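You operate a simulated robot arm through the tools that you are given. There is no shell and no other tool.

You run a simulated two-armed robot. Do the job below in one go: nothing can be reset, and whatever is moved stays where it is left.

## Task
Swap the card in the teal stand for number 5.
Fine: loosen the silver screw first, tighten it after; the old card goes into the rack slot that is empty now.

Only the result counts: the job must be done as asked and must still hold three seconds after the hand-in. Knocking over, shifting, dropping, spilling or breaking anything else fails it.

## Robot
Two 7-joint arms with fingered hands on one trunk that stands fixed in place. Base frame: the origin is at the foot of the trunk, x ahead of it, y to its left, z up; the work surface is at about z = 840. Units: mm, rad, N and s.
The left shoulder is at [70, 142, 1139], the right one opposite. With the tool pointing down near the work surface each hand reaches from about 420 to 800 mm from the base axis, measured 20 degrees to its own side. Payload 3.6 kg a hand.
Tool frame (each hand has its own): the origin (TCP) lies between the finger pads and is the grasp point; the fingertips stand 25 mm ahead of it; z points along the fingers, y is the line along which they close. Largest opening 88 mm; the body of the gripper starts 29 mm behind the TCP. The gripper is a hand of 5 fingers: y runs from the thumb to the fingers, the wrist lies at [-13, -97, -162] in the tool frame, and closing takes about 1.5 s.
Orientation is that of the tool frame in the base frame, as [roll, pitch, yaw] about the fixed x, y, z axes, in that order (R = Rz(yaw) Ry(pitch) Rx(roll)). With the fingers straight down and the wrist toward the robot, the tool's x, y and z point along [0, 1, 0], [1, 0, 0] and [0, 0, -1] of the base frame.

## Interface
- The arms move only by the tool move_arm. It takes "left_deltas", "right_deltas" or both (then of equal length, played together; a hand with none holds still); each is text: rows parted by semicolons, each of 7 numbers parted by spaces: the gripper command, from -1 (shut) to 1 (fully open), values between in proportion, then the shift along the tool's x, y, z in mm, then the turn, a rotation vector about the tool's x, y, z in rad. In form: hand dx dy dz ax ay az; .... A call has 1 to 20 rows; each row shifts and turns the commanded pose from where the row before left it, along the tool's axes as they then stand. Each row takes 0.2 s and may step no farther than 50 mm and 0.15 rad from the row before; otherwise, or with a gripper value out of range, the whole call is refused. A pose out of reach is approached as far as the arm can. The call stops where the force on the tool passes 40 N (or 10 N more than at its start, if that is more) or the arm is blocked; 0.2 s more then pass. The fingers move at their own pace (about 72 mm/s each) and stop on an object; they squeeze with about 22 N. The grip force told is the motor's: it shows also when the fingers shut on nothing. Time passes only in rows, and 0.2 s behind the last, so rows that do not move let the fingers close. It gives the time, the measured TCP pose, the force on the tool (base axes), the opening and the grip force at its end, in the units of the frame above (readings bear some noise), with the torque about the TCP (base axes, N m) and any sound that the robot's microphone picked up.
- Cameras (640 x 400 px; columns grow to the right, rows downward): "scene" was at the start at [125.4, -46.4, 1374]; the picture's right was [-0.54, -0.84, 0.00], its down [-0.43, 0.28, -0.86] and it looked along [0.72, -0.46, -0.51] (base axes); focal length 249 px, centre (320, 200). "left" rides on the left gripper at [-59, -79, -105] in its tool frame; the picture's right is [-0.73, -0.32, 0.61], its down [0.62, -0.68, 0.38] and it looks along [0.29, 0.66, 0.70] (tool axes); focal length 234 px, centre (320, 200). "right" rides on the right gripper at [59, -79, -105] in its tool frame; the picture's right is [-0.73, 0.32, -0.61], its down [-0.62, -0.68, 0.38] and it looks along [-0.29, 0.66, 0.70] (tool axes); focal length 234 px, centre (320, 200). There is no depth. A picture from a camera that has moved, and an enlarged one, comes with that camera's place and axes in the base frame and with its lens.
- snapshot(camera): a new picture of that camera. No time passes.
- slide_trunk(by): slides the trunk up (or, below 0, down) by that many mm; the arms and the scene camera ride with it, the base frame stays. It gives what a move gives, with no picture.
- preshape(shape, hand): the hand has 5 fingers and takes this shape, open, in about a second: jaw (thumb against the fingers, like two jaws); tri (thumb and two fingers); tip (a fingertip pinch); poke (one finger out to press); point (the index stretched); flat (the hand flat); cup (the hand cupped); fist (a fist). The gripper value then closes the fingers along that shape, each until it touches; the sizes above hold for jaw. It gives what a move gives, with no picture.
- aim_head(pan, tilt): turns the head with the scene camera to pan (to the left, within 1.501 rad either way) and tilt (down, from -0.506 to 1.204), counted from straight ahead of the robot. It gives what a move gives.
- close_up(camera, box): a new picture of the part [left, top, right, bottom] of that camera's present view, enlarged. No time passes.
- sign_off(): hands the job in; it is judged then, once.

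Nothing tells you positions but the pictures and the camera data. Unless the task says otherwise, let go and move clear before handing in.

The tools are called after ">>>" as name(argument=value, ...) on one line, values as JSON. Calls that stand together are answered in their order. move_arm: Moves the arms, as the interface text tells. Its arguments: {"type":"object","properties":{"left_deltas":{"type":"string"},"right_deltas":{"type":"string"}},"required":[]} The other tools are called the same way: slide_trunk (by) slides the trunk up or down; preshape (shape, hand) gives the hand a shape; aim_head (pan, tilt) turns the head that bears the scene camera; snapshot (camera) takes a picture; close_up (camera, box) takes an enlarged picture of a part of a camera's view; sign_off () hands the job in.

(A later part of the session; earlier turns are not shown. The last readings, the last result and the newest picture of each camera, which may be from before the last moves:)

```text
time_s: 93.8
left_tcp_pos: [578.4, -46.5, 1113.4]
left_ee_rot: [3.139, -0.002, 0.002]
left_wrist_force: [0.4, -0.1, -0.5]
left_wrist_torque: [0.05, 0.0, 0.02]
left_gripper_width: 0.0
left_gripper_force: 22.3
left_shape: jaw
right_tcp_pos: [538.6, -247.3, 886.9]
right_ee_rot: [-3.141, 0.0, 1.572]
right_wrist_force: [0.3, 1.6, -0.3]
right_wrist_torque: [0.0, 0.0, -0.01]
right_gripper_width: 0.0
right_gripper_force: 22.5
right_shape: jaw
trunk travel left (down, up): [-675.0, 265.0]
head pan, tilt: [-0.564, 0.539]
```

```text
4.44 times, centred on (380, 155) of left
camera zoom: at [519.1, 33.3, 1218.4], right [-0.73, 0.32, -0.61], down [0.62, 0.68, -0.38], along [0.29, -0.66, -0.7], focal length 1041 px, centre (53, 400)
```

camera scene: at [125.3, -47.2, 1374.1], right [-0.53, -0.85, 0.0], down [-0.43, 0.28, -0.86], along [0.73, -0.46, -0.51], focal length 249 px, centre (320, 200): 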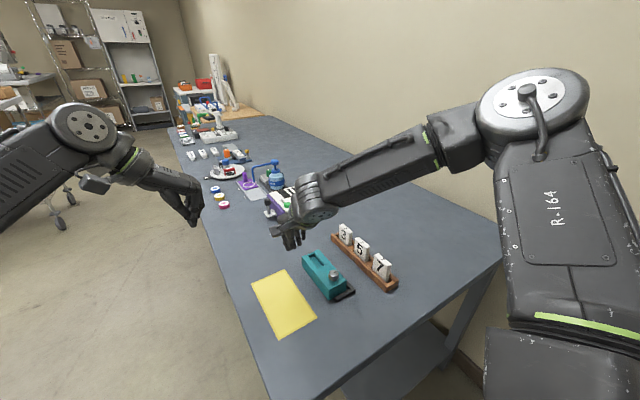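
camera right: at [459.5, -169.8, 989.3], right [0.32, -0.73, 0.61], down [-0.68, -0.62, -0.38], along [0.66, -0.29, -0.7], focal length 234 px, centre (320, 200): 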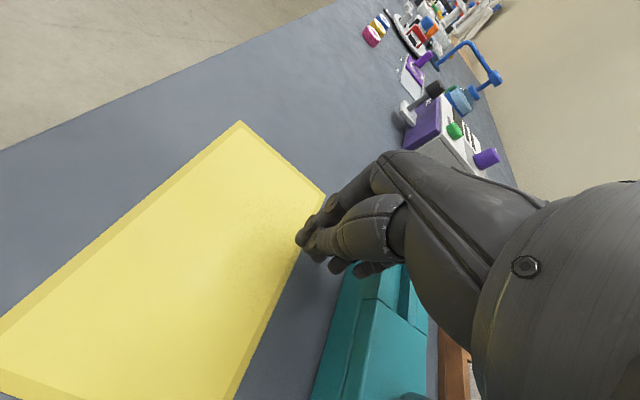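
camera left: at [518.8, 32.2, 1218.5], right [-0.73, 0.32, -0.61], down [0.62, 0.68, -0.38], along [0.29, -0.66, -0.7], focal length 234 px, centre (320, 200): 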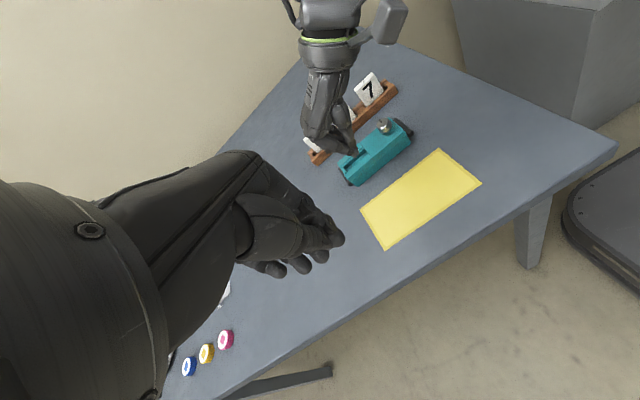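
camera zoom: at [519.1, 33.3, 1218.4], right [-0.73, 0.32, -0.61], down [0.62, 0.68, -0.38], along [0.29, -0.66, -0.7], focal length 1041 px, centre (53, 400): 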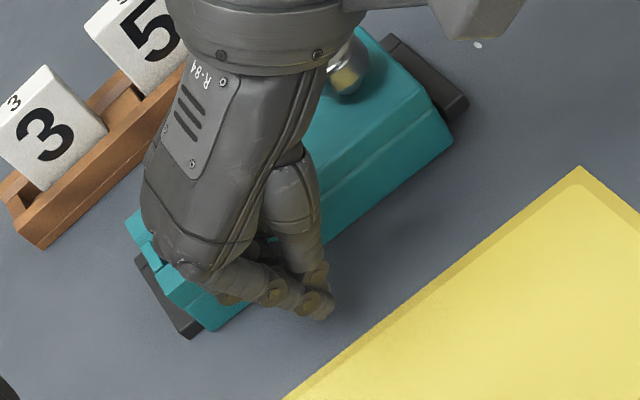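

>>> move_arm(right_deltas="-1 -1.5 0 0 0 0 0; -1 -1.5 0 0 0 0 0; -1 0 0 0 0 0 0")

>>> close_up(camera="scene", box=[295, 235, 365, 305])

>>> close_up(camera="left", box=[330, 110, 430, 200])

```text
time_s: 94.6
left_tcp_pos: [579.3, -45.0, 1114.0]
left_ee_rot: [3.14, -0.001, 0.001]
left_wrist_force: [-0.4, -0.3, 0.0]
left_wrist_torque: [0.01, 0.03, -0.01]
left_gripper_width: 0.1
left_gripper_force: 22.0
left_shape: jaw
right_tcp_pos: [537.0, -251.2, 886.5]
right_ee_rot: [-3.141, -0.001, 1.57]
right_wrist_force: [-1.0, 1.8, 0.5]
right_wrist_torque: [0.01, 0.0, -0.02]
right_gripper_width: 0.0
right_gripper_force: 22.3
right_shape: jaw
trunk travel left (down, up): [-675.0, 265.0]
head pan, tilt: [-0.564, 0.539]
```

```text
5.71 times, centred on (330, 270) of scene
camera zoom: at [125.5, -45.8, 1374.1], right [-0.53, -0.85, 0.0], down [-0.43, 0.27, -0.86], along [0.73, -0.46, -0.51], focal length 1421 px, centre (263, -200)
```

zoom: 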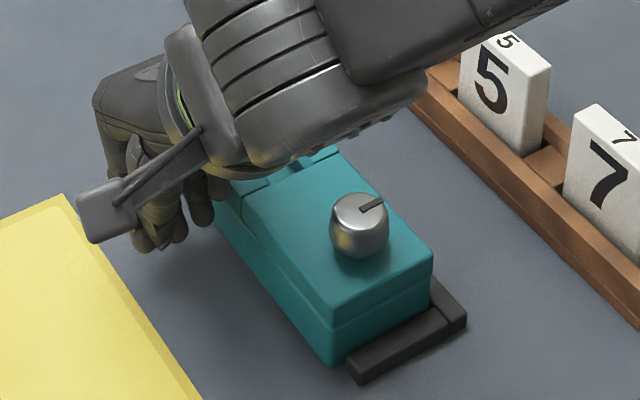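

```text
4.44 times, centred on (380, 155) of left
camera zoom: at [519.0, 33.5, 1218.4], right [-0.73, 0.32, -0.61], down [0.62, 0.68, -0.38], along [0.29, -0.66, -0.7], focal length 1041 px, centre (53, 400)
```

zoom: 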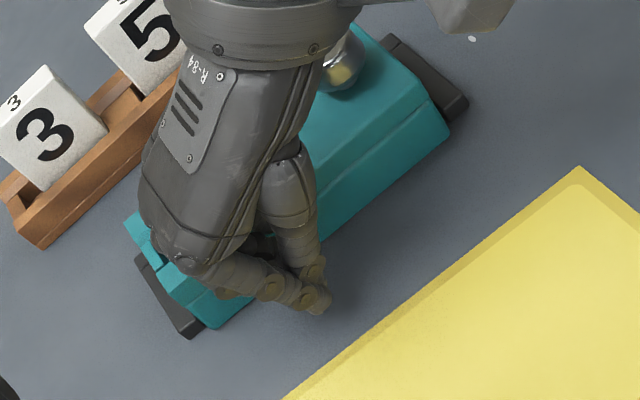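

The near end now matches its original place. I'll back off and lift the hand to inspect the whole stand against the cradle.

>>> move_arm(right_deltas="-1 8 0 0 0 0 0; -1 10 0 -5 0 0 0; -1 0 0 -25 0 0 0; -1 0 0 -30 0 0 0; -1 -10 0 -30 0 0 0; -1 -30 0 -20 0 0 0; -1 -30 0 0 0 0 0; -1 -30 0 0 0 0 0; -1 0 0 0 0 0 0")

>>> close_up(camera="left", box=[330, 110, 430, 200])

>>> close_up(camera="scene", box=[295, 235, 365, 305])

>>> close_up(camera="right", box=[120, 200, 320, 390])

```text
time_s: 96.6
left_tcp_pos: [577.4, -45.8, 1114.1]
left_ee_rot: [3.14, 0.0, 0.002]
left_wrist_force: [-0.2, 0.3, -0.4]
left_wrist_torque: [0.03, 0.05, -0.01]
left_gripper_width: 0.0
left_gripper_force: 21.3
left_shape: jaw
right_tcp_pos: [535.4, -333.9, 995.4]
right_ee_rot: [3.14, -0.001, 1.572]
right_wrist_force: [-0.8, -0.4, 0.5]
right_wrist_torque: [-0.01, -0.03, -0.03]
right_gripper_width: 0.0
right_gripper_force: 21.8
right_shape: jaw
trunk travel left (down, up): [-675.0, 265.0]
head pan, tilt: [-0.564, 0.539]
```

```text
4.44 times, centred on (380, 155) of left
camera zoom: at [519.2, 33.4, 1218.3], right [-0.73, 0.32, -0.61], down [0.62, 0.68, -0.38], along [0.29, -0.66, -0.7], focal length 1041 px, centre (53, 400)
```

zoom: 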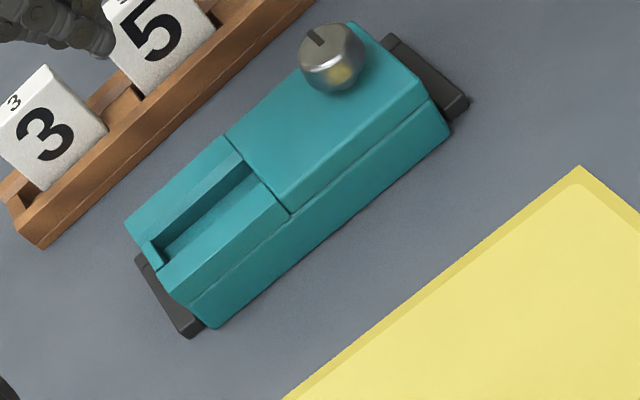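

```text
5.71 times, centred on (330, 270) of scene
camera zoom: at [125.8, -45.8, 1374.1], right [-0.53, -0.85, 0.0], down [-0.43, 0.27, -0.86], along [0.72, -0.46, -0.51], focal length 1421 px, centre (263, -200)
```

zoom: 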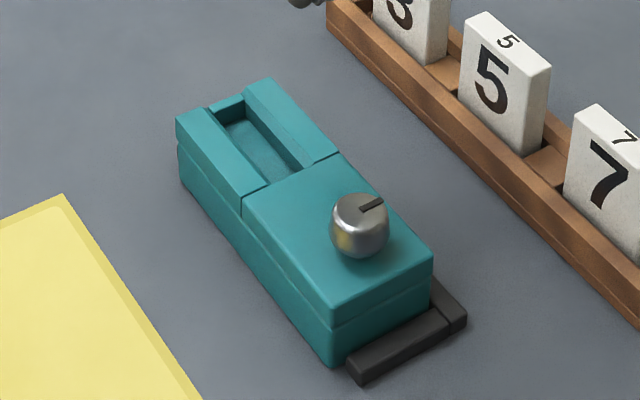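

```text
2.11 times, centred on (220, 295) of right
camera zoom: at [458.1, -275.5, 1098.6], right [0.32, -0.73, 0.61], down [-0.68, -0.62, -0.38], along [0.66, -0.29, -0.7], focal length 493 px, centre (530, 0)
```

zoom: 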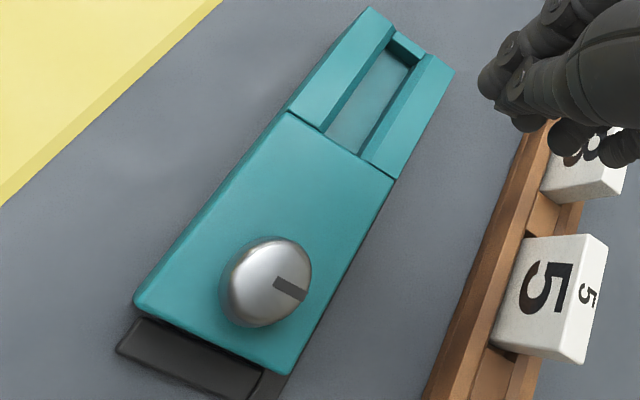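

The stand is back to essentially its original place in the cradle. Now I'll measure the empty slot precisely from both cameras.

>>> close_up(camera="scene", box=[300, 240, 340, 280])

>>> close_up(camera="left", box=[335, 135, 405, 195])

>>> close_up(camera="right", box=[190, 190, 310, 290])

```text
10.00 times, centred on (320, 260) of scene
camera zoom: at [125.8, -45.8, 1374.1], right [-0.53, -0.85, 0.0], down [-0.43, 0.27, -0.86], along [0.72, -0.46, -0.51], focal length 2486 px, centre (320, -400)
```

zoom: 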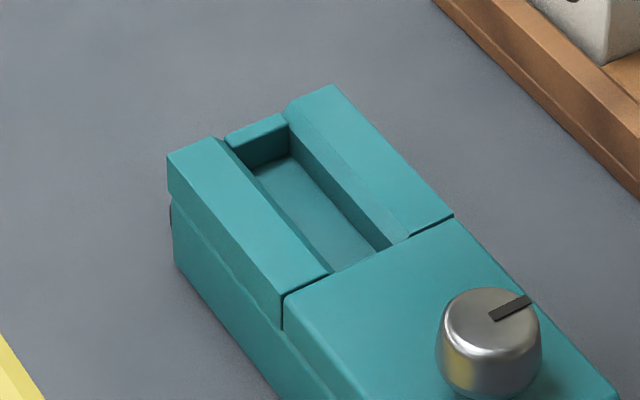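

```text
6.67 times, centred on (370, 165) of left
camera zoom: at [519.2, 33.4, 1218.3], right [-0.73, 0.32, -0.61], down [0.62, 0.68, -0.38], along [0.29, -0.66, -0.7], focal length 1561 px, centre (-13, 433)
```

zoom: 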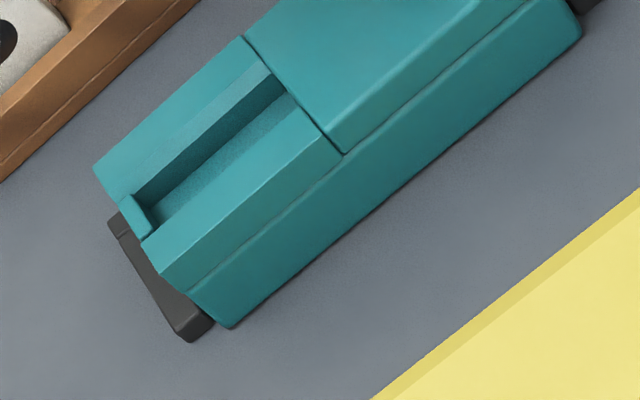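

```text
4.00 times, centred on (250, 240) of right
camera zoom: at [458.1, -275.5, 1098.6], right [0.32, -0.73, 0.61], down [-0.68, -0.62, -0.38], along [0.66, -0.29, -0.7], focal length 937 px, centre (600, 40)
```

zoom: 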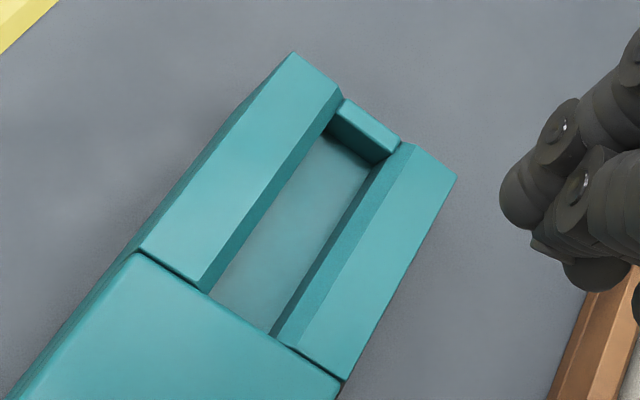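

>>> close_up(camera="left", box=[345, 135, 392, 182])

>>> close_up(camera="scene", box=[302, 246, 332, 276])

```text
8.51 times, centred on (368, 158) of left
camera zoom: at [519.2, 33.4, 1218.3], right [-0.73, 0.32, -0.61], down [0.62, 0.68, -0.38], along [0.29, -0.66, -0.7], focal length 1993 px, centre (-93, 553)
```

zoom: 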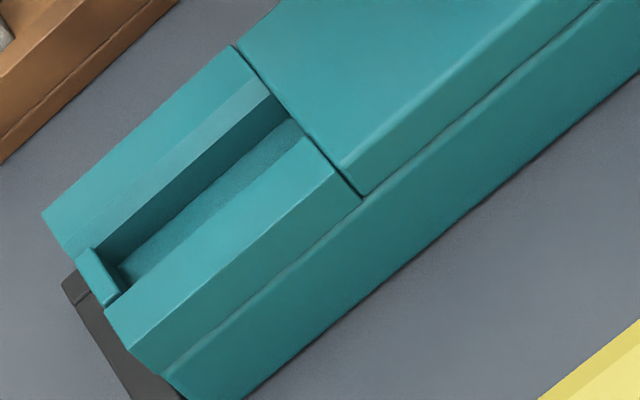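

```text
13.33 times, centred on (317, 261) of scene
camera zoom: at [125.8, -45.8, 1374.1], right [-0.53, -0.85, 0.0], down [-0.43, 0.27, -0.86], along [0.72, -0.46, -0.51], focal length 3315 px, centre (360, -613)
```

zoom: 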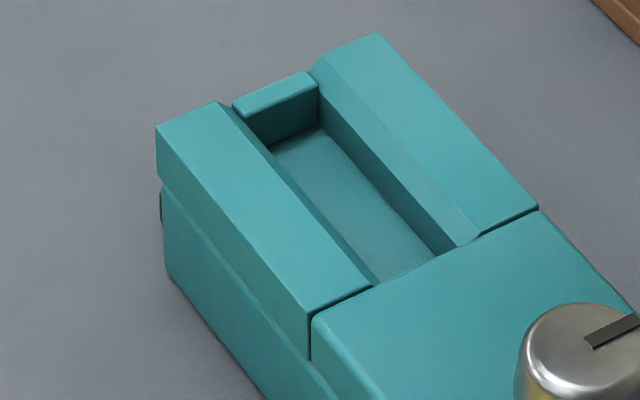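

In this frame the slot is centred at (554.2, -315.6), 55.5 mm long with a 27 mm funnel, and its floor is near z 868.5. Now for card 5 at (519.1, -438.2): I'll move above it and pre-tilt the hand to the grip attitude that held card 3 level.

>>> move_arm(right_deltas="0 -22 -3.5 0 0 0 0; 0.3 -22 -3.5 0 0 0 0; 0.45 -22 -3.5 0 0 0 0; 0.45 -22 -3.5 0 0 0 0; 0.45 -22 -3.5 0 0 0 0; 0.45 0 0 0 -0.023 0.018 0.04; 0.45 0 0 0 -0.023 0.018 0.039; 0.45 0 0 0 0 0 0")

>>> snapshot(camera="right")

>>> close_up(camera="scene", box=[325, 195, 405, 285])

```text
time_s: 98.4
left_tcp_pos: [578.3, -47.1, 1113.7]
left_ee_rot: [3.14, 0.001, 0.002]
left_wrist_force: [-0.6, 0.3, -1.1]
left_wrist_torque: [-0.01, 0.0, 0.03]
left_gripper_width: 0.2
left_gripper_force: 22.0
left_shape: jaw
right_tcp_pos: [519.2, -443.8, 996.5]
right_ee_rot: [3.099, -0.039, 1.494]
right_wrist_force: [0.0, -0.7, 0.0]
right_wrist_torque: [0.04, -0.01, -0.02]
right_gripper_width: 63.5
right_gripper_force: 0.1
right_shape: jaw
trunk travel left (down, up): [-675.0, 265.0]
head pan, tilt: [-0.564, 0.539]
```

```text
taken
camera right: at [442.4, -383.2, 1099.0], right [0.24, -0.77, 0.59], down [-0.71, -0.55, -0.44], along [0.66, -0.32, -0.68], focal length 234 px, centre (320, 200)
```

right: 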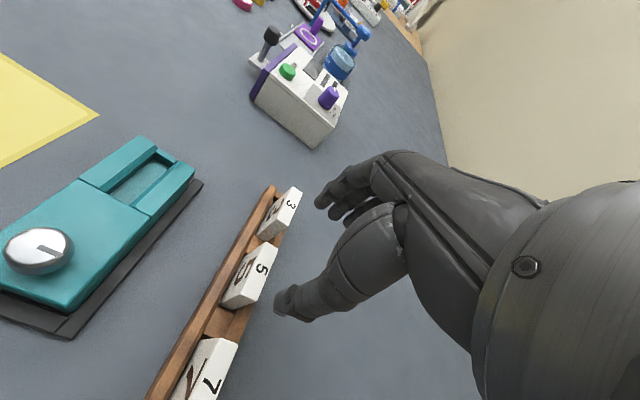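

```text
4.44 times, centred on (365, 240) of scene
camera zoom: at [125.6, -46.4, 1374.1], right [-0.53, -0.85, 0.0], down [-0.43, 0.27, -0.86], along [0.73, -0.46, -0.51], focal length 1105 px, centre (120, 22)
```

zoom: 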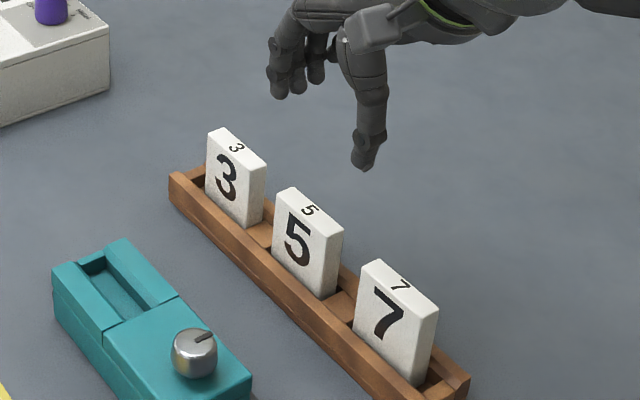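

>>> move_arm(right_deltas="0.45 -0.7 -0.9 18.8 0 0 0; 0.45 -0.7 -0.9 18.8 0 0 0; 0.45 -0.7 -0.9 18.8 0 0 0; 0.45 0 0 0 0 0 0")

>>> close_up(camera="right", box=[190, 170, 390, 350])

>>> close_up(camera="scene", box=[335, 215, 395, 275])

>>> close_up(camera="left", box=[290, 75, 400, 165])

```text
time_s: 99.4
left_tcp_pos: [577.3, -46.7, 1114.0]
left_ee_rot: [3.141, 0.001, 0.002]
left_wrist_force: [-0.5, 0.9, -0.3]
left_wrist_torque: [0.0, 0.04, -0.01]
left_gripper_width: 0.0
left_gripper_force: 21.6
left_shape: jaw
right_tcp_pos: [519.6, -443.3, 938.6]
right_ee_rot: [3.098, -0.039, 1.494]
right_wrist_force: [0.6, 0.4, 0.2]
right_wrist_torque: [0.0, -0.01, -0.01]
right_gripper_width: 63.6
right_gripper_force: 0.0
right_shape: jaw
trunk travel left (down, up): [-675.0, 265.0]
head pan, tilt: [-0.564, 0.539]
```

```text
2.22 times, centred on (290, 260) of right
camera zoom: at [442.3, -383.3, 1041.4], right [0.24, -0.77, 0.59], down [-0.71, -0.55, -0.44], along [0.66, -0.32, -0.68], focal length 520 px, centre (387, 67)
```

zoom: 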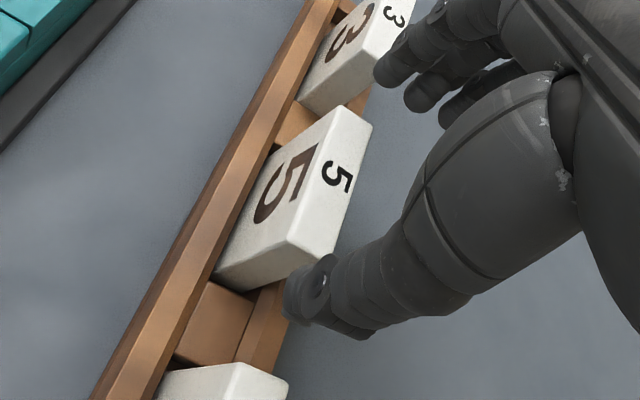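

```text
6.67 times, centred on (365, 245) of scene
camera zoom: at [125.4, -46.4, 1374.1], right [-0.53, -0.85, 0.0], down [-0.43, 0.27, -0.86], along [0.73, -0.46, -0.51], focal length 1658 px, centre (20, -100)
```

zoom: 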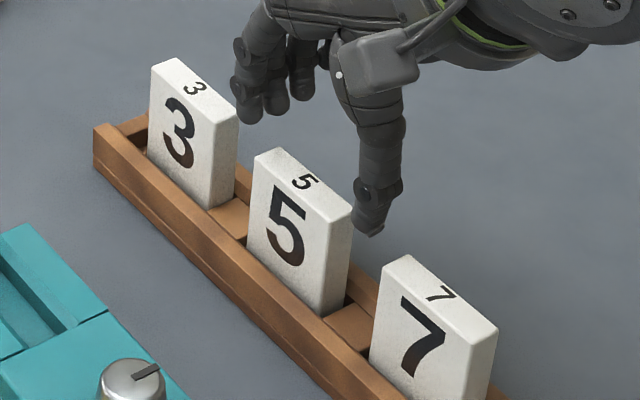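

```text
4.44 times, centred on (345, 120) of left
camera zoom: at [518.9, 32.9, 1218.4], right [-0.73, 0.32, -0.61], down [0.62, 0.68, -0.38], along [0.29, -0.66, -0.7], focal length 1041 px, centre (209, 556)
```

zoom: 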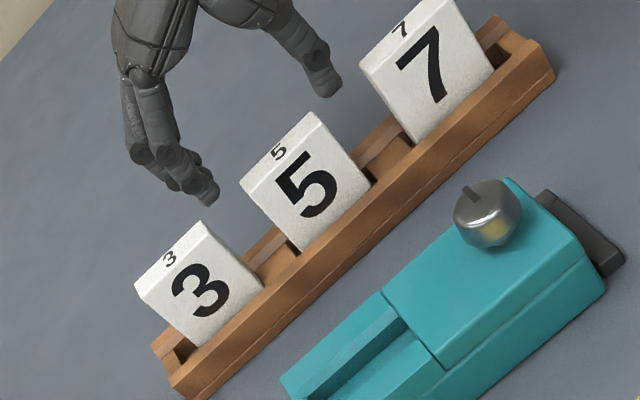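

The fingers and thumb straddle card 5 with room on both sides. I'll shift 2.5 mm in -x to even the gaps and lower to z ≈ 898.

>>> move_arm(right_deltas="0.45 0 -2.5 0 0 0 0; 0.45 -0.36 -0.46 10 0 0 0; 0.45 -0.36 -0.46 10 0 0 0; 0.45 -0.36 -0.46 10 0 0 0; 0.45 0 0 0 0 0 0")

>>> close_up(camera="right", box=[190, 170, 390, 350])

>>> close_up(camera="scene", box=[335, 215, 395, 275])

>>> close_up(camera="left", box=[290, 75, 400, 165])

```text
time_s: 100.6
left_tcp_pos: [578.5, -46.6, 1113.8]
left_ee_rot: [-3.141, -0.001, 0.002]
left_wrist_force: [0.6, 0.0, -0.3]
left_wrist_torque: [0.02, 0.04, 0.01]
left_gripper_width: 0.0
left_gripper_force: 21.9
left_shape: jaw
right_tcp_pos: [516.6, -442.6, 909.9]
right_ee_rot: [3.098, -0.04, 1.494]
right_wrist_force: [0.1, 1.4, 0.6]
right_wrist_torque: [-0.03, 0.01, -0.04]
right_gripper_width: 63.5
right_gripper_force: 0.1
right_shape: jaw
trunk travel left (down, up): [-675.0, 265.0]
head pan, tilt: [-0.564, 0.539]
```

```text
2.22 times, centred on (290, 260) of right
camera zoom: at [439.5, -382.7, 1011.4], right [0.24, -0.77, 0.59], down [-0.71, -0.55, -0.44], along [0.66, -0.32, -0.68], focal length 520 px, centre (387, 67)
```

zoom: 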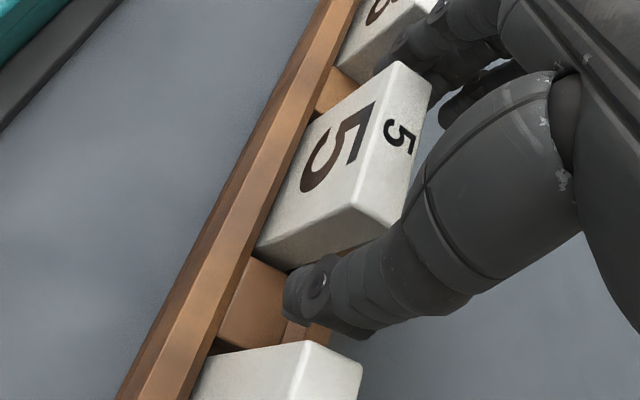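

```text
6.67 times, centred on (365, 245) of scene
camera zoom: at [125.5, -46.3, 1374.1], right [-0.53, -0.85, 0.0], down [-0.43, 0.27, -0.86], along [0.73, -0.46, -0.51], focal length 1658 px, centre (20, -100)
```

zoom: 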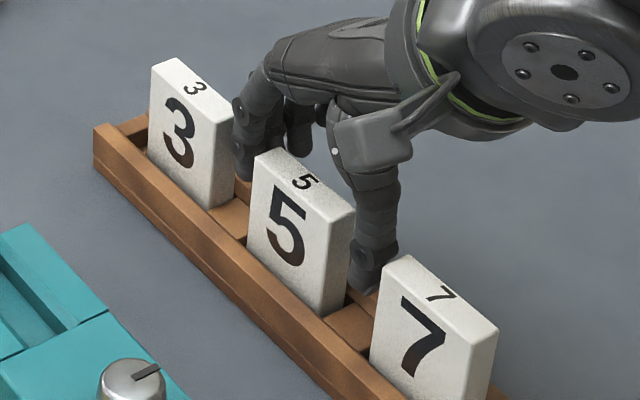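

```text
4.44 times, centred on (345, 120) of left
camera zoom: at [519.0, 33.0, 1218.4], right [-0.73, 0.32, -0.61], down [0.62, 0.68, -0.38], along [0.29, -0.66, -0.7], focal length 1041 px, centre (209, 556)
```

zoom: 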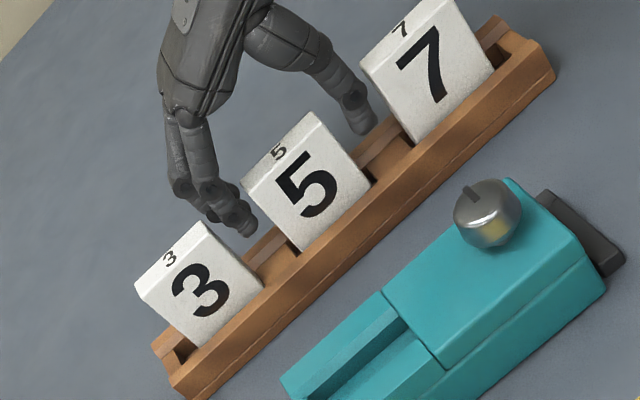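

>>> move_arm(right_deltas="0.45 -0.2 -0.28 6 0 0 0; 0.45 -0.2 -0.28 6 0 0 0; 0.45 0 0 0 0 0 0")

>>> close_up(camera="right", box=[190, 170, 390, 350])

>>> close_up(camera="left", box=[290, 75, 400, 165])

```text
time_s: 101.4
left_tcp_pos: [578.5, -47.2, 1113.3]
left_ee_rot: [-3.141, 0.0, 0.001]
left_wrist_force: [0.0, -0.3, 0.1]
left_wrist_torque: [0.01, 0.01, 0.01]
left_gripper_width: 0.0
left_gripper_force: 21.9
left_shape: jaw
right_tcp_pos: [517.2, -443.0, 898.0]
right_ee_rot: [3.098, -0.037, 1.494]
right_wrist_force: [0.0, 0.1, -0.2]
right_wrist_torque: [0.01, 0.0, -0.01]
right_gripper_width: 63.2
right_gripper_force: 0.1
right_shape: jaw
trunk travel left (down, up): [-675.0, 265.0]
head pan, tilt: [-0.564, 0.539]
```

```text
2.22 times, centred on (290, 260) of right
camera zoom: at [440.2, -382.7, 999.8], right [0.24, -0.77, 0.59], down [-0.71, -0.55, -0.44], along [0.66, -0.32, -0.68], focal length 520 px, centre (387, 67)
```

zoom: 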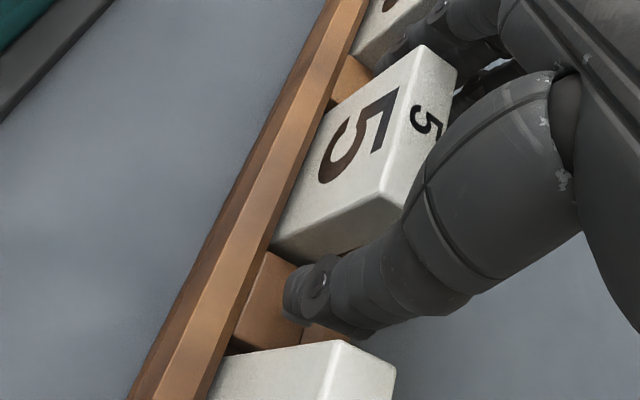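

```text
4.44 times, centred on (345, 120) of left
camera zoom: at [518.9, 32.9, 1218.4], right [-0.73, 0.32, -0.61], down [0.62, 0.68, -0.38], along [0.29, -0.66, -0.7], focal length 1041 px, centre (209, 556)
```

zoom: 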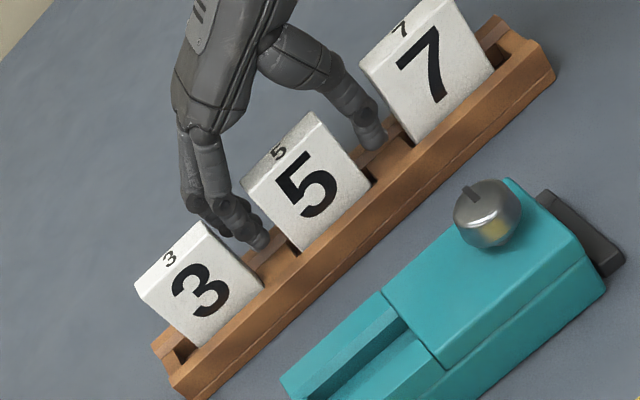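

Placed well. I'll close gradually while easing -x so the thumb and fingers meet the card together.

>>> move_arm(right_deltas="0.35 0 -1 0 0 0 0; 0.28 0 -1 0 0 0 0; 0.2 0 -1 0 0 0 0; 0.1 0 -0.7 0 0 0 0; 0.05 0 0 0 0 0 0; 0 0 0 0 0 0 0; 0 0 0 0 0 0 0")

>>> close_up(camera="right", box=[190, 170, 390, 350])

>>> close_up(camera="left", box=[290, 75, 400, 165])

>>> close_up(camera="scene", box=[335, 215, 395, 275])

```text
time_s: 103.0
left_tcp_pos: [578.7, -45.8, 1113.4]
left_ee_rot: [3.141, 0.0, 0.002]
left_wrist_force: [-0.5, -0.2, -0.3]
left_wrist_torque: [-0.01, 0.0, 0.03]
left_gripper_width: 0.1
left_gripper_force: 22.2
left_shape: jaw
right_tcp_pos: [513.8, -444.2, 897.6]
right_ee_rot: [3.096, -0.038, 1.493]
right_wrist_force: [0.8, -0.3, -1.1]
right_wrist_torque: [0.0, -0.01, 0.03]
right_gripper_width: 28.3
right_gripper_force: 11.1
right_shape: jaw
trunk travel left (down, up): [-675.0, 265.0]
head pan, tilt: [-0.564, 0.539]
```

```text
2.22 times, centred on (290, 260) of right
camera zoom: at [436.1, -382.3, 1000.1], right [0.24, -0.77, 0.59], down [-0.71, -0.55, -0.44], along [0.66, -0.32, -0.68], focal length 520 px, centre (387, 67)
```

zoom: 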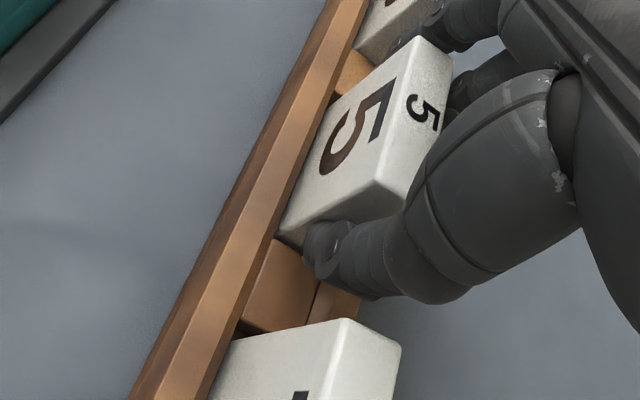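

```text
4.44 times, centred on (345, 120) of left
camera zoom: at [519.1, 32.9, 1218.4], right [-0.73, 0.32, -0.61], down [0.62, 0.68, -0.38], along [0.29, -0.66, -0.7], focal length 1041 px, centre (209, 556)
```

zoom: 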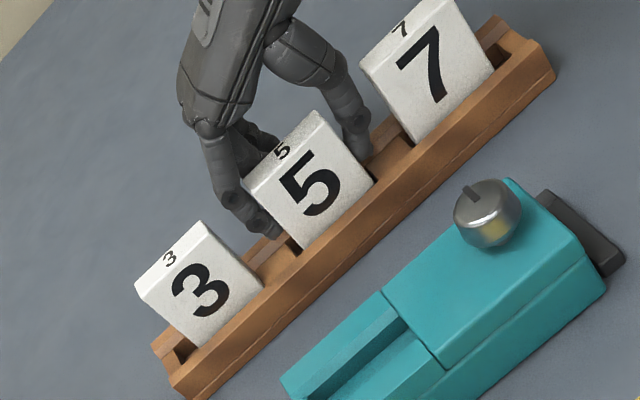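

```text
6.67 times, centred on (365, 245) of scene
camera zoom: at [125.6, -46.4, 1374.0], right [-0.53, -0.85, 0.0], down [-0.43, 0.27, -0.86], along [0.73, -0.46, -0.51], focal length 1658 px, centre (20, -100)
```

zoom: 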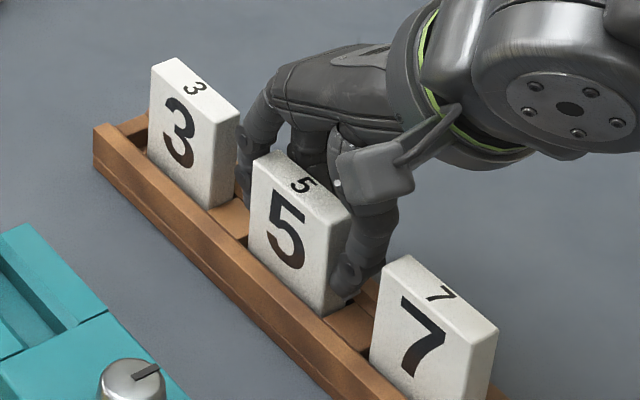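

Grip is symmetric, and card 5 and the rack have barely moved. I'll tighten the grip and lift slowly.

>>> move_arm(right_deltas="-0.2 0 0 0 0 0 0; -0.5 0 0 0 0 0 0; -1 0 0 0 0 0 0; -1 0 0 0 0 0 0; -1 0.1 0.14 -3 0 0 0; -1 0.1 0.14 -3 0 0 0; -1 0.15 0.2 -4 0 0 0")

>>> close_up(camera="scene", box=[335, 215, 395, 275])

>>> close_up(camera="left", box=[290, 75, 400, 165])

```text
time_s: 104.6
left_tcp_pos: [578.8, -46.0, 1114.7]
left_ee_rot: [3.14, 0.0, 0.003]
left_wrist_force: [-0.2, 0.0, 0.4]
left_wrist_torque: [0.02, 0.01, 0.01]
left_gripper_width: 0.0
left_gripper_force: 22.2
left_shape: jaw
right_tcp_pos: [513.7, -442.3, 907.5]
right_ee_rot: [3.099, -0.038, 1.494]
right_wrist_force: [0.0, 0.5, -1.2]
right_wrist_torque: [0.04, 0.03, 0.02]
right_gripper_width: 28.4
right_gripper_force: 21.7
right_shape: jaw
trunk travel left (down, up): [-675.0, 265.0]
head pan, tilt: [-0.564, 0.539]
```

```text
6.67 times, centred on (365, 245) of scene
camera zoom: at [125.6, -46.4, 1374.1], right [-0.53, -0.85, 0.0], down [-0.43, 0.27, -0.86], along [0.73, -0.46, -0.51], focal length 1658 px, centre (20, -100)
```

zoom: 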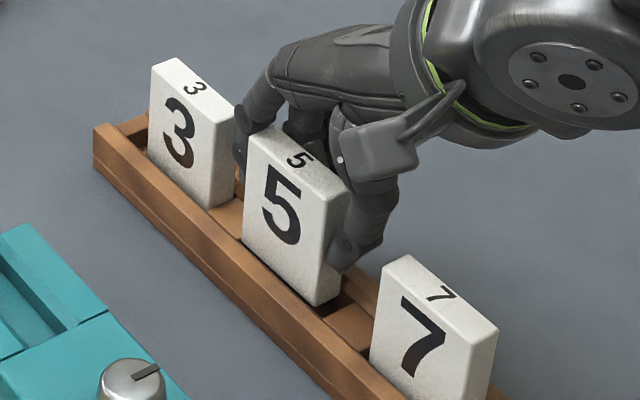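

```text
4.44 times, centred on (345, 120) of left
camera zoom: at [519.0, 32.9, 1218.4], right [-0.73, 0.32, -0.61], down [0.62, 0.68, -0.38], along [0.29, -0.66, -0.7], focal length 1041 px, centre (209, 556)
```

zoom: 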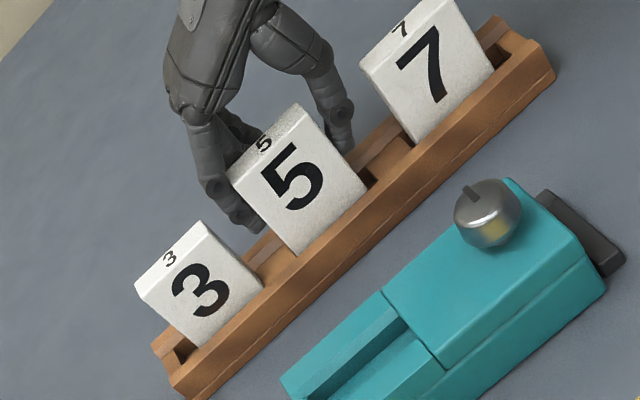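

>>> move_arm(right_deltas="-1 0.3 0.37 -8 0 0 0; -1 0.36 0.46 -10 0 0 0; -1 0.54 0.7 -15 0 0 0; -1 0.54 0.7 -15 0 0 0; -1 0.54 0.7 -15 0 0 0; -1 0.54 0.7 -15 0 0 0; -1 0 0 0 0 0 0")

>>> close_up(camera="scene", box=[335, 195, 385, 250])

>>> close_up(camera="left", box=[285, 65, 365, 145])

```text
time_s: 106.2
left_tcp_pos: [578.6, -47.1, 1114.3]
left_ee_rot: [3.142, -0.001, 0.002]
left_wrist_force: [0.7, -0.7, -0.3]
left_wrist_torque: [0.0, -0.01, 0.04]
left_gripper_width: 0.1
left_gripper_force: 22.1
left_shape: jaw
right_tcp_pos: [514.0, -445.2, 986.6]
right_ee_rot: [3.098, -0.038, 1.493]
right_wrist_force: [0.2, 0.1, 0.0]
right_wrist_torque: [-0.03, 0.0, -0.02]
right_gripper_width: 28.4
right_gripper_force: 21.8
right_shape: jaw
trunk travel left (down, up): [-675.0, 265.0]
head pan, tilt: [-0.564, 0.539]
```

```text
7.27 times, centred on (360, 222) of scene
camera zoom: at [125.8, -46.5, 1374.0], right [-0.53, -0.85, 0.0], down [-0.43, 0.27, -0.86], along [0.72, -0.46, -0.51], focal length 1808 px, centre (29, 36)
```

zoom: 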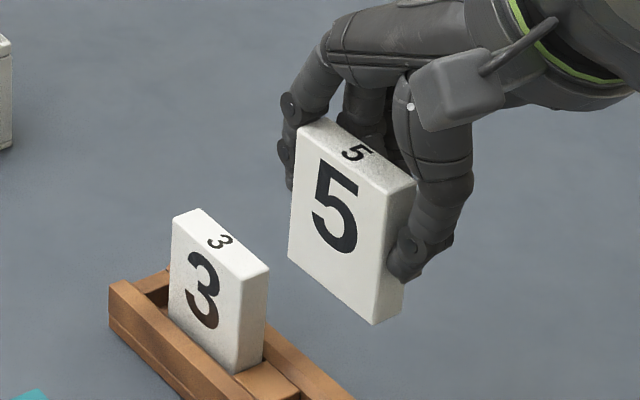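

```text
5.00 times, centred on (325, 105) of left
camera zoom: at [519.2, 32.8, 1218.3], right [-0.73, 0.32, -0.61], down [0.62, 0.68, -0.38], along [0.29, -0.66, -0.7], focal length 1171 px, centre (295, 675)
```

zoom: 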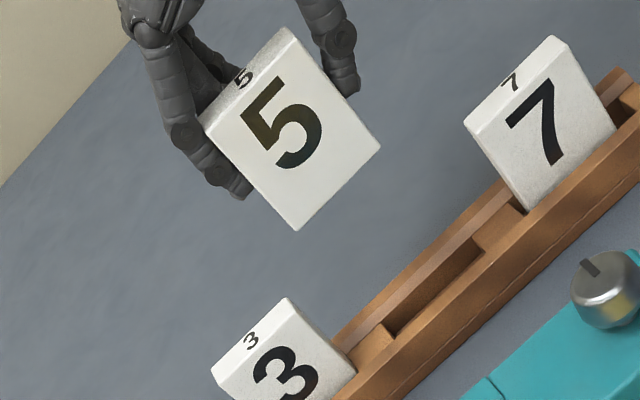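

Card 5 is held. I'll carry it across to above the stand's slot, staying high.

>>> move_arm(right_deltas="-1 25.4 5 1.2 0 0 0; -1 25.4 5 1.2 0 0 0; -1 25.4 5 1.2 0 0 0")

>>> move_arm(right_deltas="-1 25.4 5 1.2 0 0 0; -1 25.4 5 1.2 0 0 0; -1 0 0 0 0 0 0; -1 0 0 0 0 0 0")

>>> snapshot(camera="scene")

>>> snapshot(camera="left")

```text
time_s: 107.0
left_tcp_pos: [579.5, -45.7, 1113.7]
left_ee_rot: [3.14, 0.0, 0.002]
left_wrist_force: [-0.1, -0.1, 0.3]
left_wrist_torque: [0.02, 0.0, -0.01]
left_gripper_width: 0.0
left_gripper_force: 22.2
left_shape: jaw
right_tcp_pos: [536.0, -368.5, 985.7]
right_ee_rot: [3.098, -0.04, 1.495]
right_wrist_force: [-0.5, 0.4, -0.1]
right_wrist_torque: [0.0, 0.01, 0.01]
right_gripper_width: 28.4
right_gripper_force: 21.8
right_shape: jaw
trunk travel left (down, up): [-675.0, 265.0]
head pan, tilt: [-0.564, 0.539]
```

```text
time_s: 108.0
left_tcp_pos: [577.9, -46.5, 1112.0]
left_ee_rot: [-3.141, 0.0, 0.004]
left_wrist_force: [-0.2, 0.4, -0.1]
left_wrist_torque: [0.0, 0.0, 0.0]
left_gripper_width: 0.0
left_gripper_force: 22.1
left_shape: jaw
right_tcp_pos: [548.5, -320.0, 986.9]
right_ee_rot: [3.098, -0.038, 1.492]
right_wrist_force: [-0.2, -1.0, -0.7]
right_wrist_torque: [0.0, 0.0, 0.02]
right_gripper_width: 28.4
right_gripper_force: 22.2
right_shape: jaw
trunk travel left (down, up): [-675.0, 265.0]
head pan, tilt: [-0.564, 0.539]
```

```text
taken
camera scene: at [125.9, -46.0, 1374.0], right [-0.53, -0.85, 0.0], down [-0.43, 0.27, -0.86], along [0.72, -0.46, -0.51], focal length 249 px, centre (320, 200)
```

scene: 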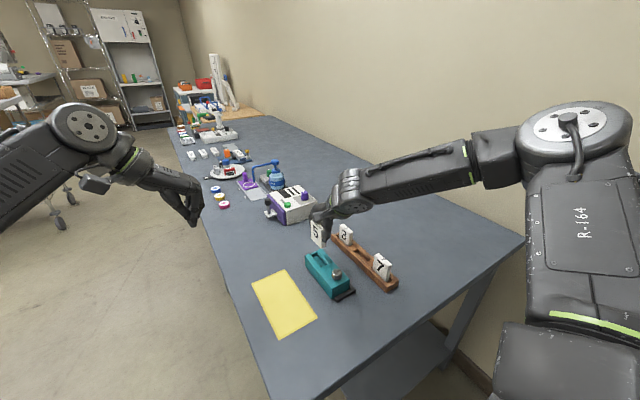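

```text
taken
camera left: at [519.3, 33.2, 1218.2], right [-0.73, 0.32, -0.61], down [0.62, 0.68, -0.38], along [0.29, -0.66, -0.7], focal length 234 px, centre (320, 200)
```

left: 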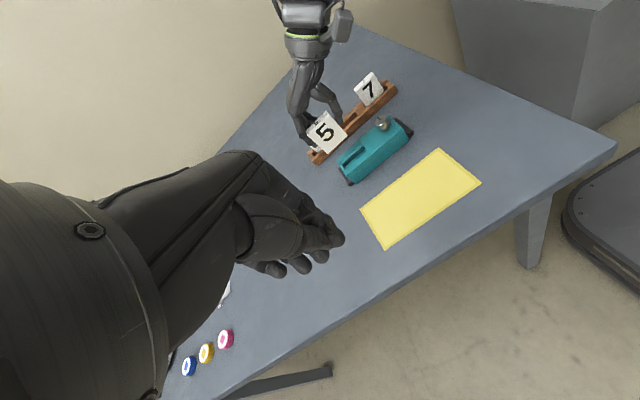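

Now I'll triangulate card 5's corners in the hand against the slot.

>>> close_up(camera="scene", box=[300, 212, 340, 252])

>>> close_up(camera="left", box=[302, 105, 352, 160])

```text
10.00 times, centred on (320, 232) of scene
camera zoom: at [125.9, -46.0, 1374.0], right [-0.53, -0.85, 0.0], down [-0.43, 0.27, -0.86], along [0.72, -0.46, -0.51], focal length 2486 px, centre (320, -120)
```

zoom: 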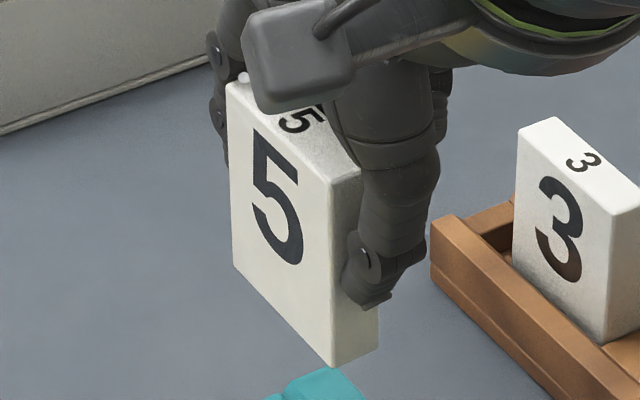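

```text
7.27 times, centred on (327, 132) of left
camera zoom: at [519.3, 33.2, 1218.2], right [-0.73, 0.32, -0.61], down [0.62, 0.68, -0.38], along [0.29, -0.66, -0.7], focal length 1703 px, centre (269, 691)
```

zoom: 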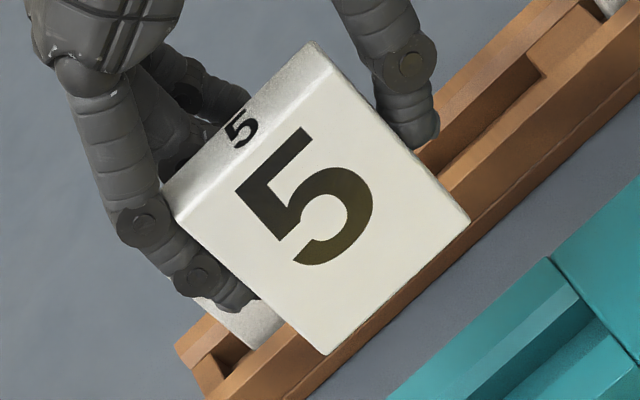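

Card 5 is hanging upright and square: bottom centre (557.6, -314.4) against the slot centre (554.2, -315.6). I'll correct by (-3.4, -1.2) and lower to about 9 mm above the slot.

>>> move_arm(right_deltas="-1 -0.8 -1.4 12 0 0 0; -1 -0.8 -1.4 12 0 0 0; -1 -0.8 -1.4 12 0 0 0; -1 -0.8 -1.3 11.8 0 0 0; -1 0 0 0 0 0 0")

>>> close_up(camera="scene", box=[300, 230, 340, 270])

>>> close_up(camera="left", box=[325, 115, 385, 180])

>>> close_up(camera="right", box=[190, 170, 390, 350])

```text
time_s: 109.2
left_tcp_pos: [577.6, -46.8, 1113.8]
left_ee_rot: [-3.141, -0.001, 0.003]
left_wrist_force: [-0.3, 0.0, 0.4]
left_wrist_torque: [0.03, 0.01, -0.03]
left_gripper_width: 0.0
left_gripper_force: 22.1
left_shape: jaw
right_tcp_pos: [545.9, -318.3, 937.8]
right_ee_rot: [3.098, -0.038, 1.495]
right_wrist_force: [0.2, -0.5, 0.3]
right_wrist_torque: [0.03, -0.03, 0.0]
right_gripper_width: 28.6
right_gripper_force: 22.2
right_shape: jaw
trunk travel left (down, up): [-675.0, 265.0]
head pan, tilt: [-0.564, 0.539]
```

```text
10.00 times, centred on (320, 250) of scene
camera zoom: at [125.5, -46.2, 1374.1], right [-0.53, -0.85, 0.0], down [-0.43, 0.27, -0.86], along [0.73, -0.46, -0.51], focal length 2486 px, centre (320, -300)
```

zoom: 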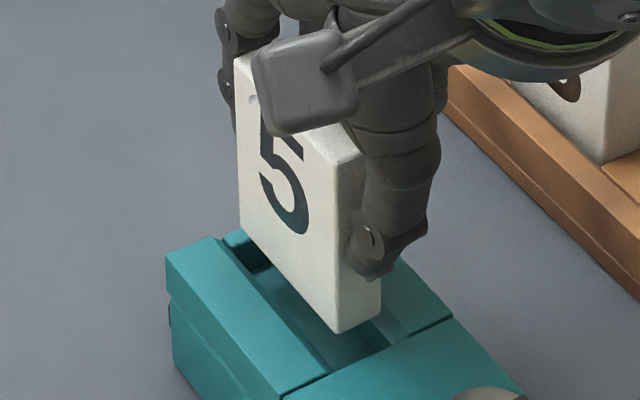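

```text
6.15 times, centred on (355, 148) of left
camera zoom: at [519.0, 33.0, 1218.4], right [-0.73, 0.32, -0.61], down [0.62, 0.68, -0.38], along [0.29, -0.66, -0.7], focal length 1441 px, centre (105, 523)
```

zoom: 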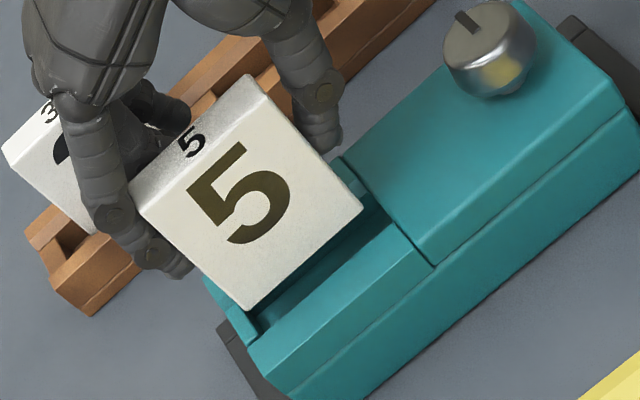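

```text
2.22 times, centred on (290, 260) of right
camera zoom: at [468.0, -258.7, 1040.0], right [0.24, -0.77, 0.59], down [-0.71, -0.55, -0.44], along [0.66, -0.32, -0.68], focal length 520 px, centre (387, 67)
```

zoom: 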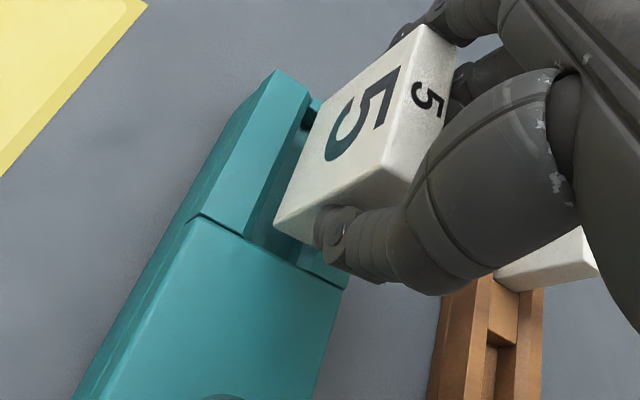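

Bottom edge is now at x 531–578, within the 526.5–582 slot, and centred to about 1 mm in y. I'll insert slowly.

>>> move_arm(right_deltas="-1 -0.7 -0.1 3 0 0 0; -1 -0.6 -0.14 3 0 0 0; -1 -0.11 -0.14 3 0 0 0; -1 -0.11 -0.14 3 0 0 0; -1 0 0 0 0 0 0")

>>> close_up(camera="scene", box=[295, 235, 345, 285])

>>> close_up(camera="left", box=[325, 115, 385, 180])

>>> close_up(camera="right", box=[190, 170, 390, 350])

```text
time_s: 110.4
left_tcp_pos: [578.8, -45.8, 1114.0]
left_ee_rot: [3.14, 0.001, 0.002]
left_wrist_force: [-0.8, 0.2, 1.1]
left_wrist_torque: [0.01, 0.01, 0.03]
left_gripper_width: 0.0
left_gripper_force: 22.2
left_shape: jaw
right_tcp_pos: [545.5, -319.7, 926.2]
right_ee_rot: [3.1, -0.039, 1.494]
right_wrist_force: [-0.2, 0.3, -0.7]
right_wrist_torque: [0.01, 0.02, 0.0]
right_gripper_width: 28.1
right_gripper_force: 21.9
right_shape: jaw
trunk travel left (down, up): [-675.0, 265.0]
head pan, tilt: [-0.564, 0.539]
```

```text
8.00 times, centred on (320, 260) of scene
camera zoom: at [125.6, -46.4, 1374.1], right [-0.53, -0.85, 0.0], down [-0.43, 0.27, -0.86], along [0.73, -0.46, -0.51], focal length 1989 px, centre (320, -280)
```

zoom: 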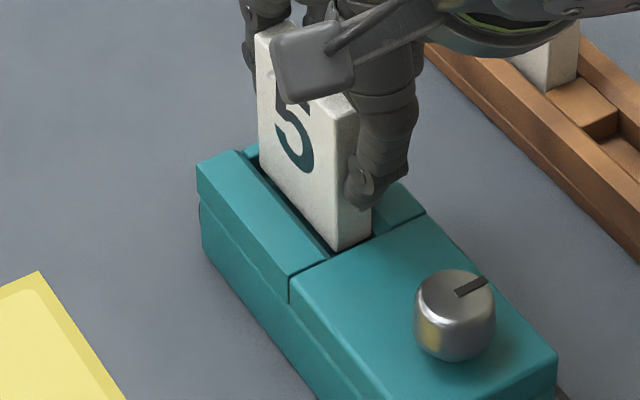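

```text
6.15 times, centred on (355, 148) of left
camera zoom: at [519.1, 32.9, 1218.4], right [-0.73, 0.32, -0.61], down [0.62, 0.68, -0.38], along [0.29, -0.66, -0.7], focal length 1441 px, centre (105, 523)
```

zoom: 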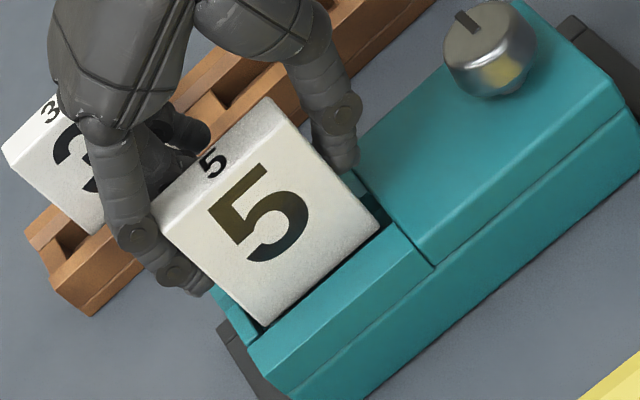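

```text
2.22 times, centred on (290, 260) of right
camera zoom: at [468.1, -260.0, 1027.7], right [0.24, -0.77, 0.59], down [-0.71, -0.55, -0.44], along [0.66, -0.32, -0.68], focal length 520 px, centre (387, 67)
```

zoom: 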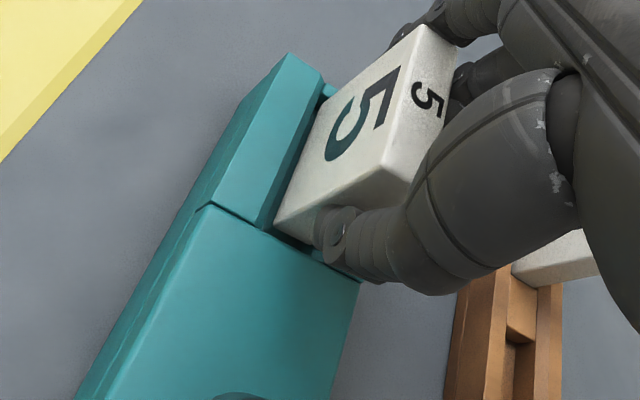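

The bottom edge is in the slot with no contact force. I'll continue down in 2 mm steps to the floor.

>>> move_arm(right_deltas="-1 -0.07 -0.09 2 0 0 0; -1 -0.07 -0.09 2 0 0 0; -1 -0.07 -0.09 2 0 0 0; -1 0 0 0 0 0 0")

>>> close_up(camera="scene", box=[300, 235, 330, 270])

>>> close_up(camera="left", box=[325, 115, 385, 180])

```text
time_s: 111.4
left_tcp_pos: [577.8, -46.7, 1113.4]
left_ee_rot: [-3.141, 0.001, 0.001]
left_wrist_force: [-0.1, -1.0, 0.2]
left_wrist_torque: [-0.03, 0.04, 0.03]
left_gripper_width: 0.0
left_gripper_force: 21.9
left_shape: jaw
right_tcp_pos: [545.4, -319.9, 918.7]
right_ee_rot: [3.099, -0.039, 1.495]
right_wrist_force: [-0.1, 0.4, 0.1]
right_wrist_torque: [-0.02, 0.02, -0.01]
right_gripper_width: 28.2
right_gripper_force: 22.2
right_shape: jaw
trunk travel left (down, up): [-675.0, 265.0]
head pan, tilt: [-0.564, 0.539]
```

```text
11.43 times, centred on (315, 252) of scene
camera zoom: at [125.7, -46.4, 1374.1], right [-0.53, -0.85, 0.0], down [-0.43, 0.27, -0.86], along [0.73, -0.46, -0.51], focal length 2842 px, centre (377, -400)
```

zoom: 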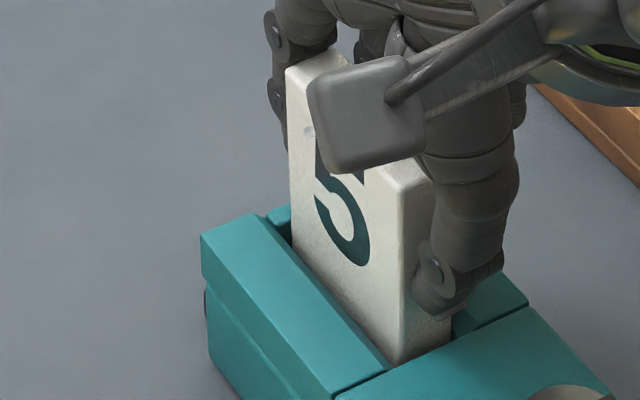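

```text
6.15 times, centred on (355, 148) of left
camera zoom: at [519.1, 32.9, 1218.3], right [-0.73, 0.32, -0.61], down [0.62, 0.68, -0.38], along [0.29, -0.66, -0.7], focal length 1441 px, centre (105, 523)
```

zoom: 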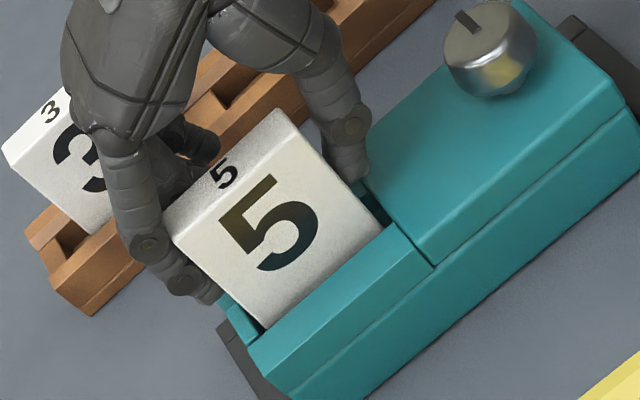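

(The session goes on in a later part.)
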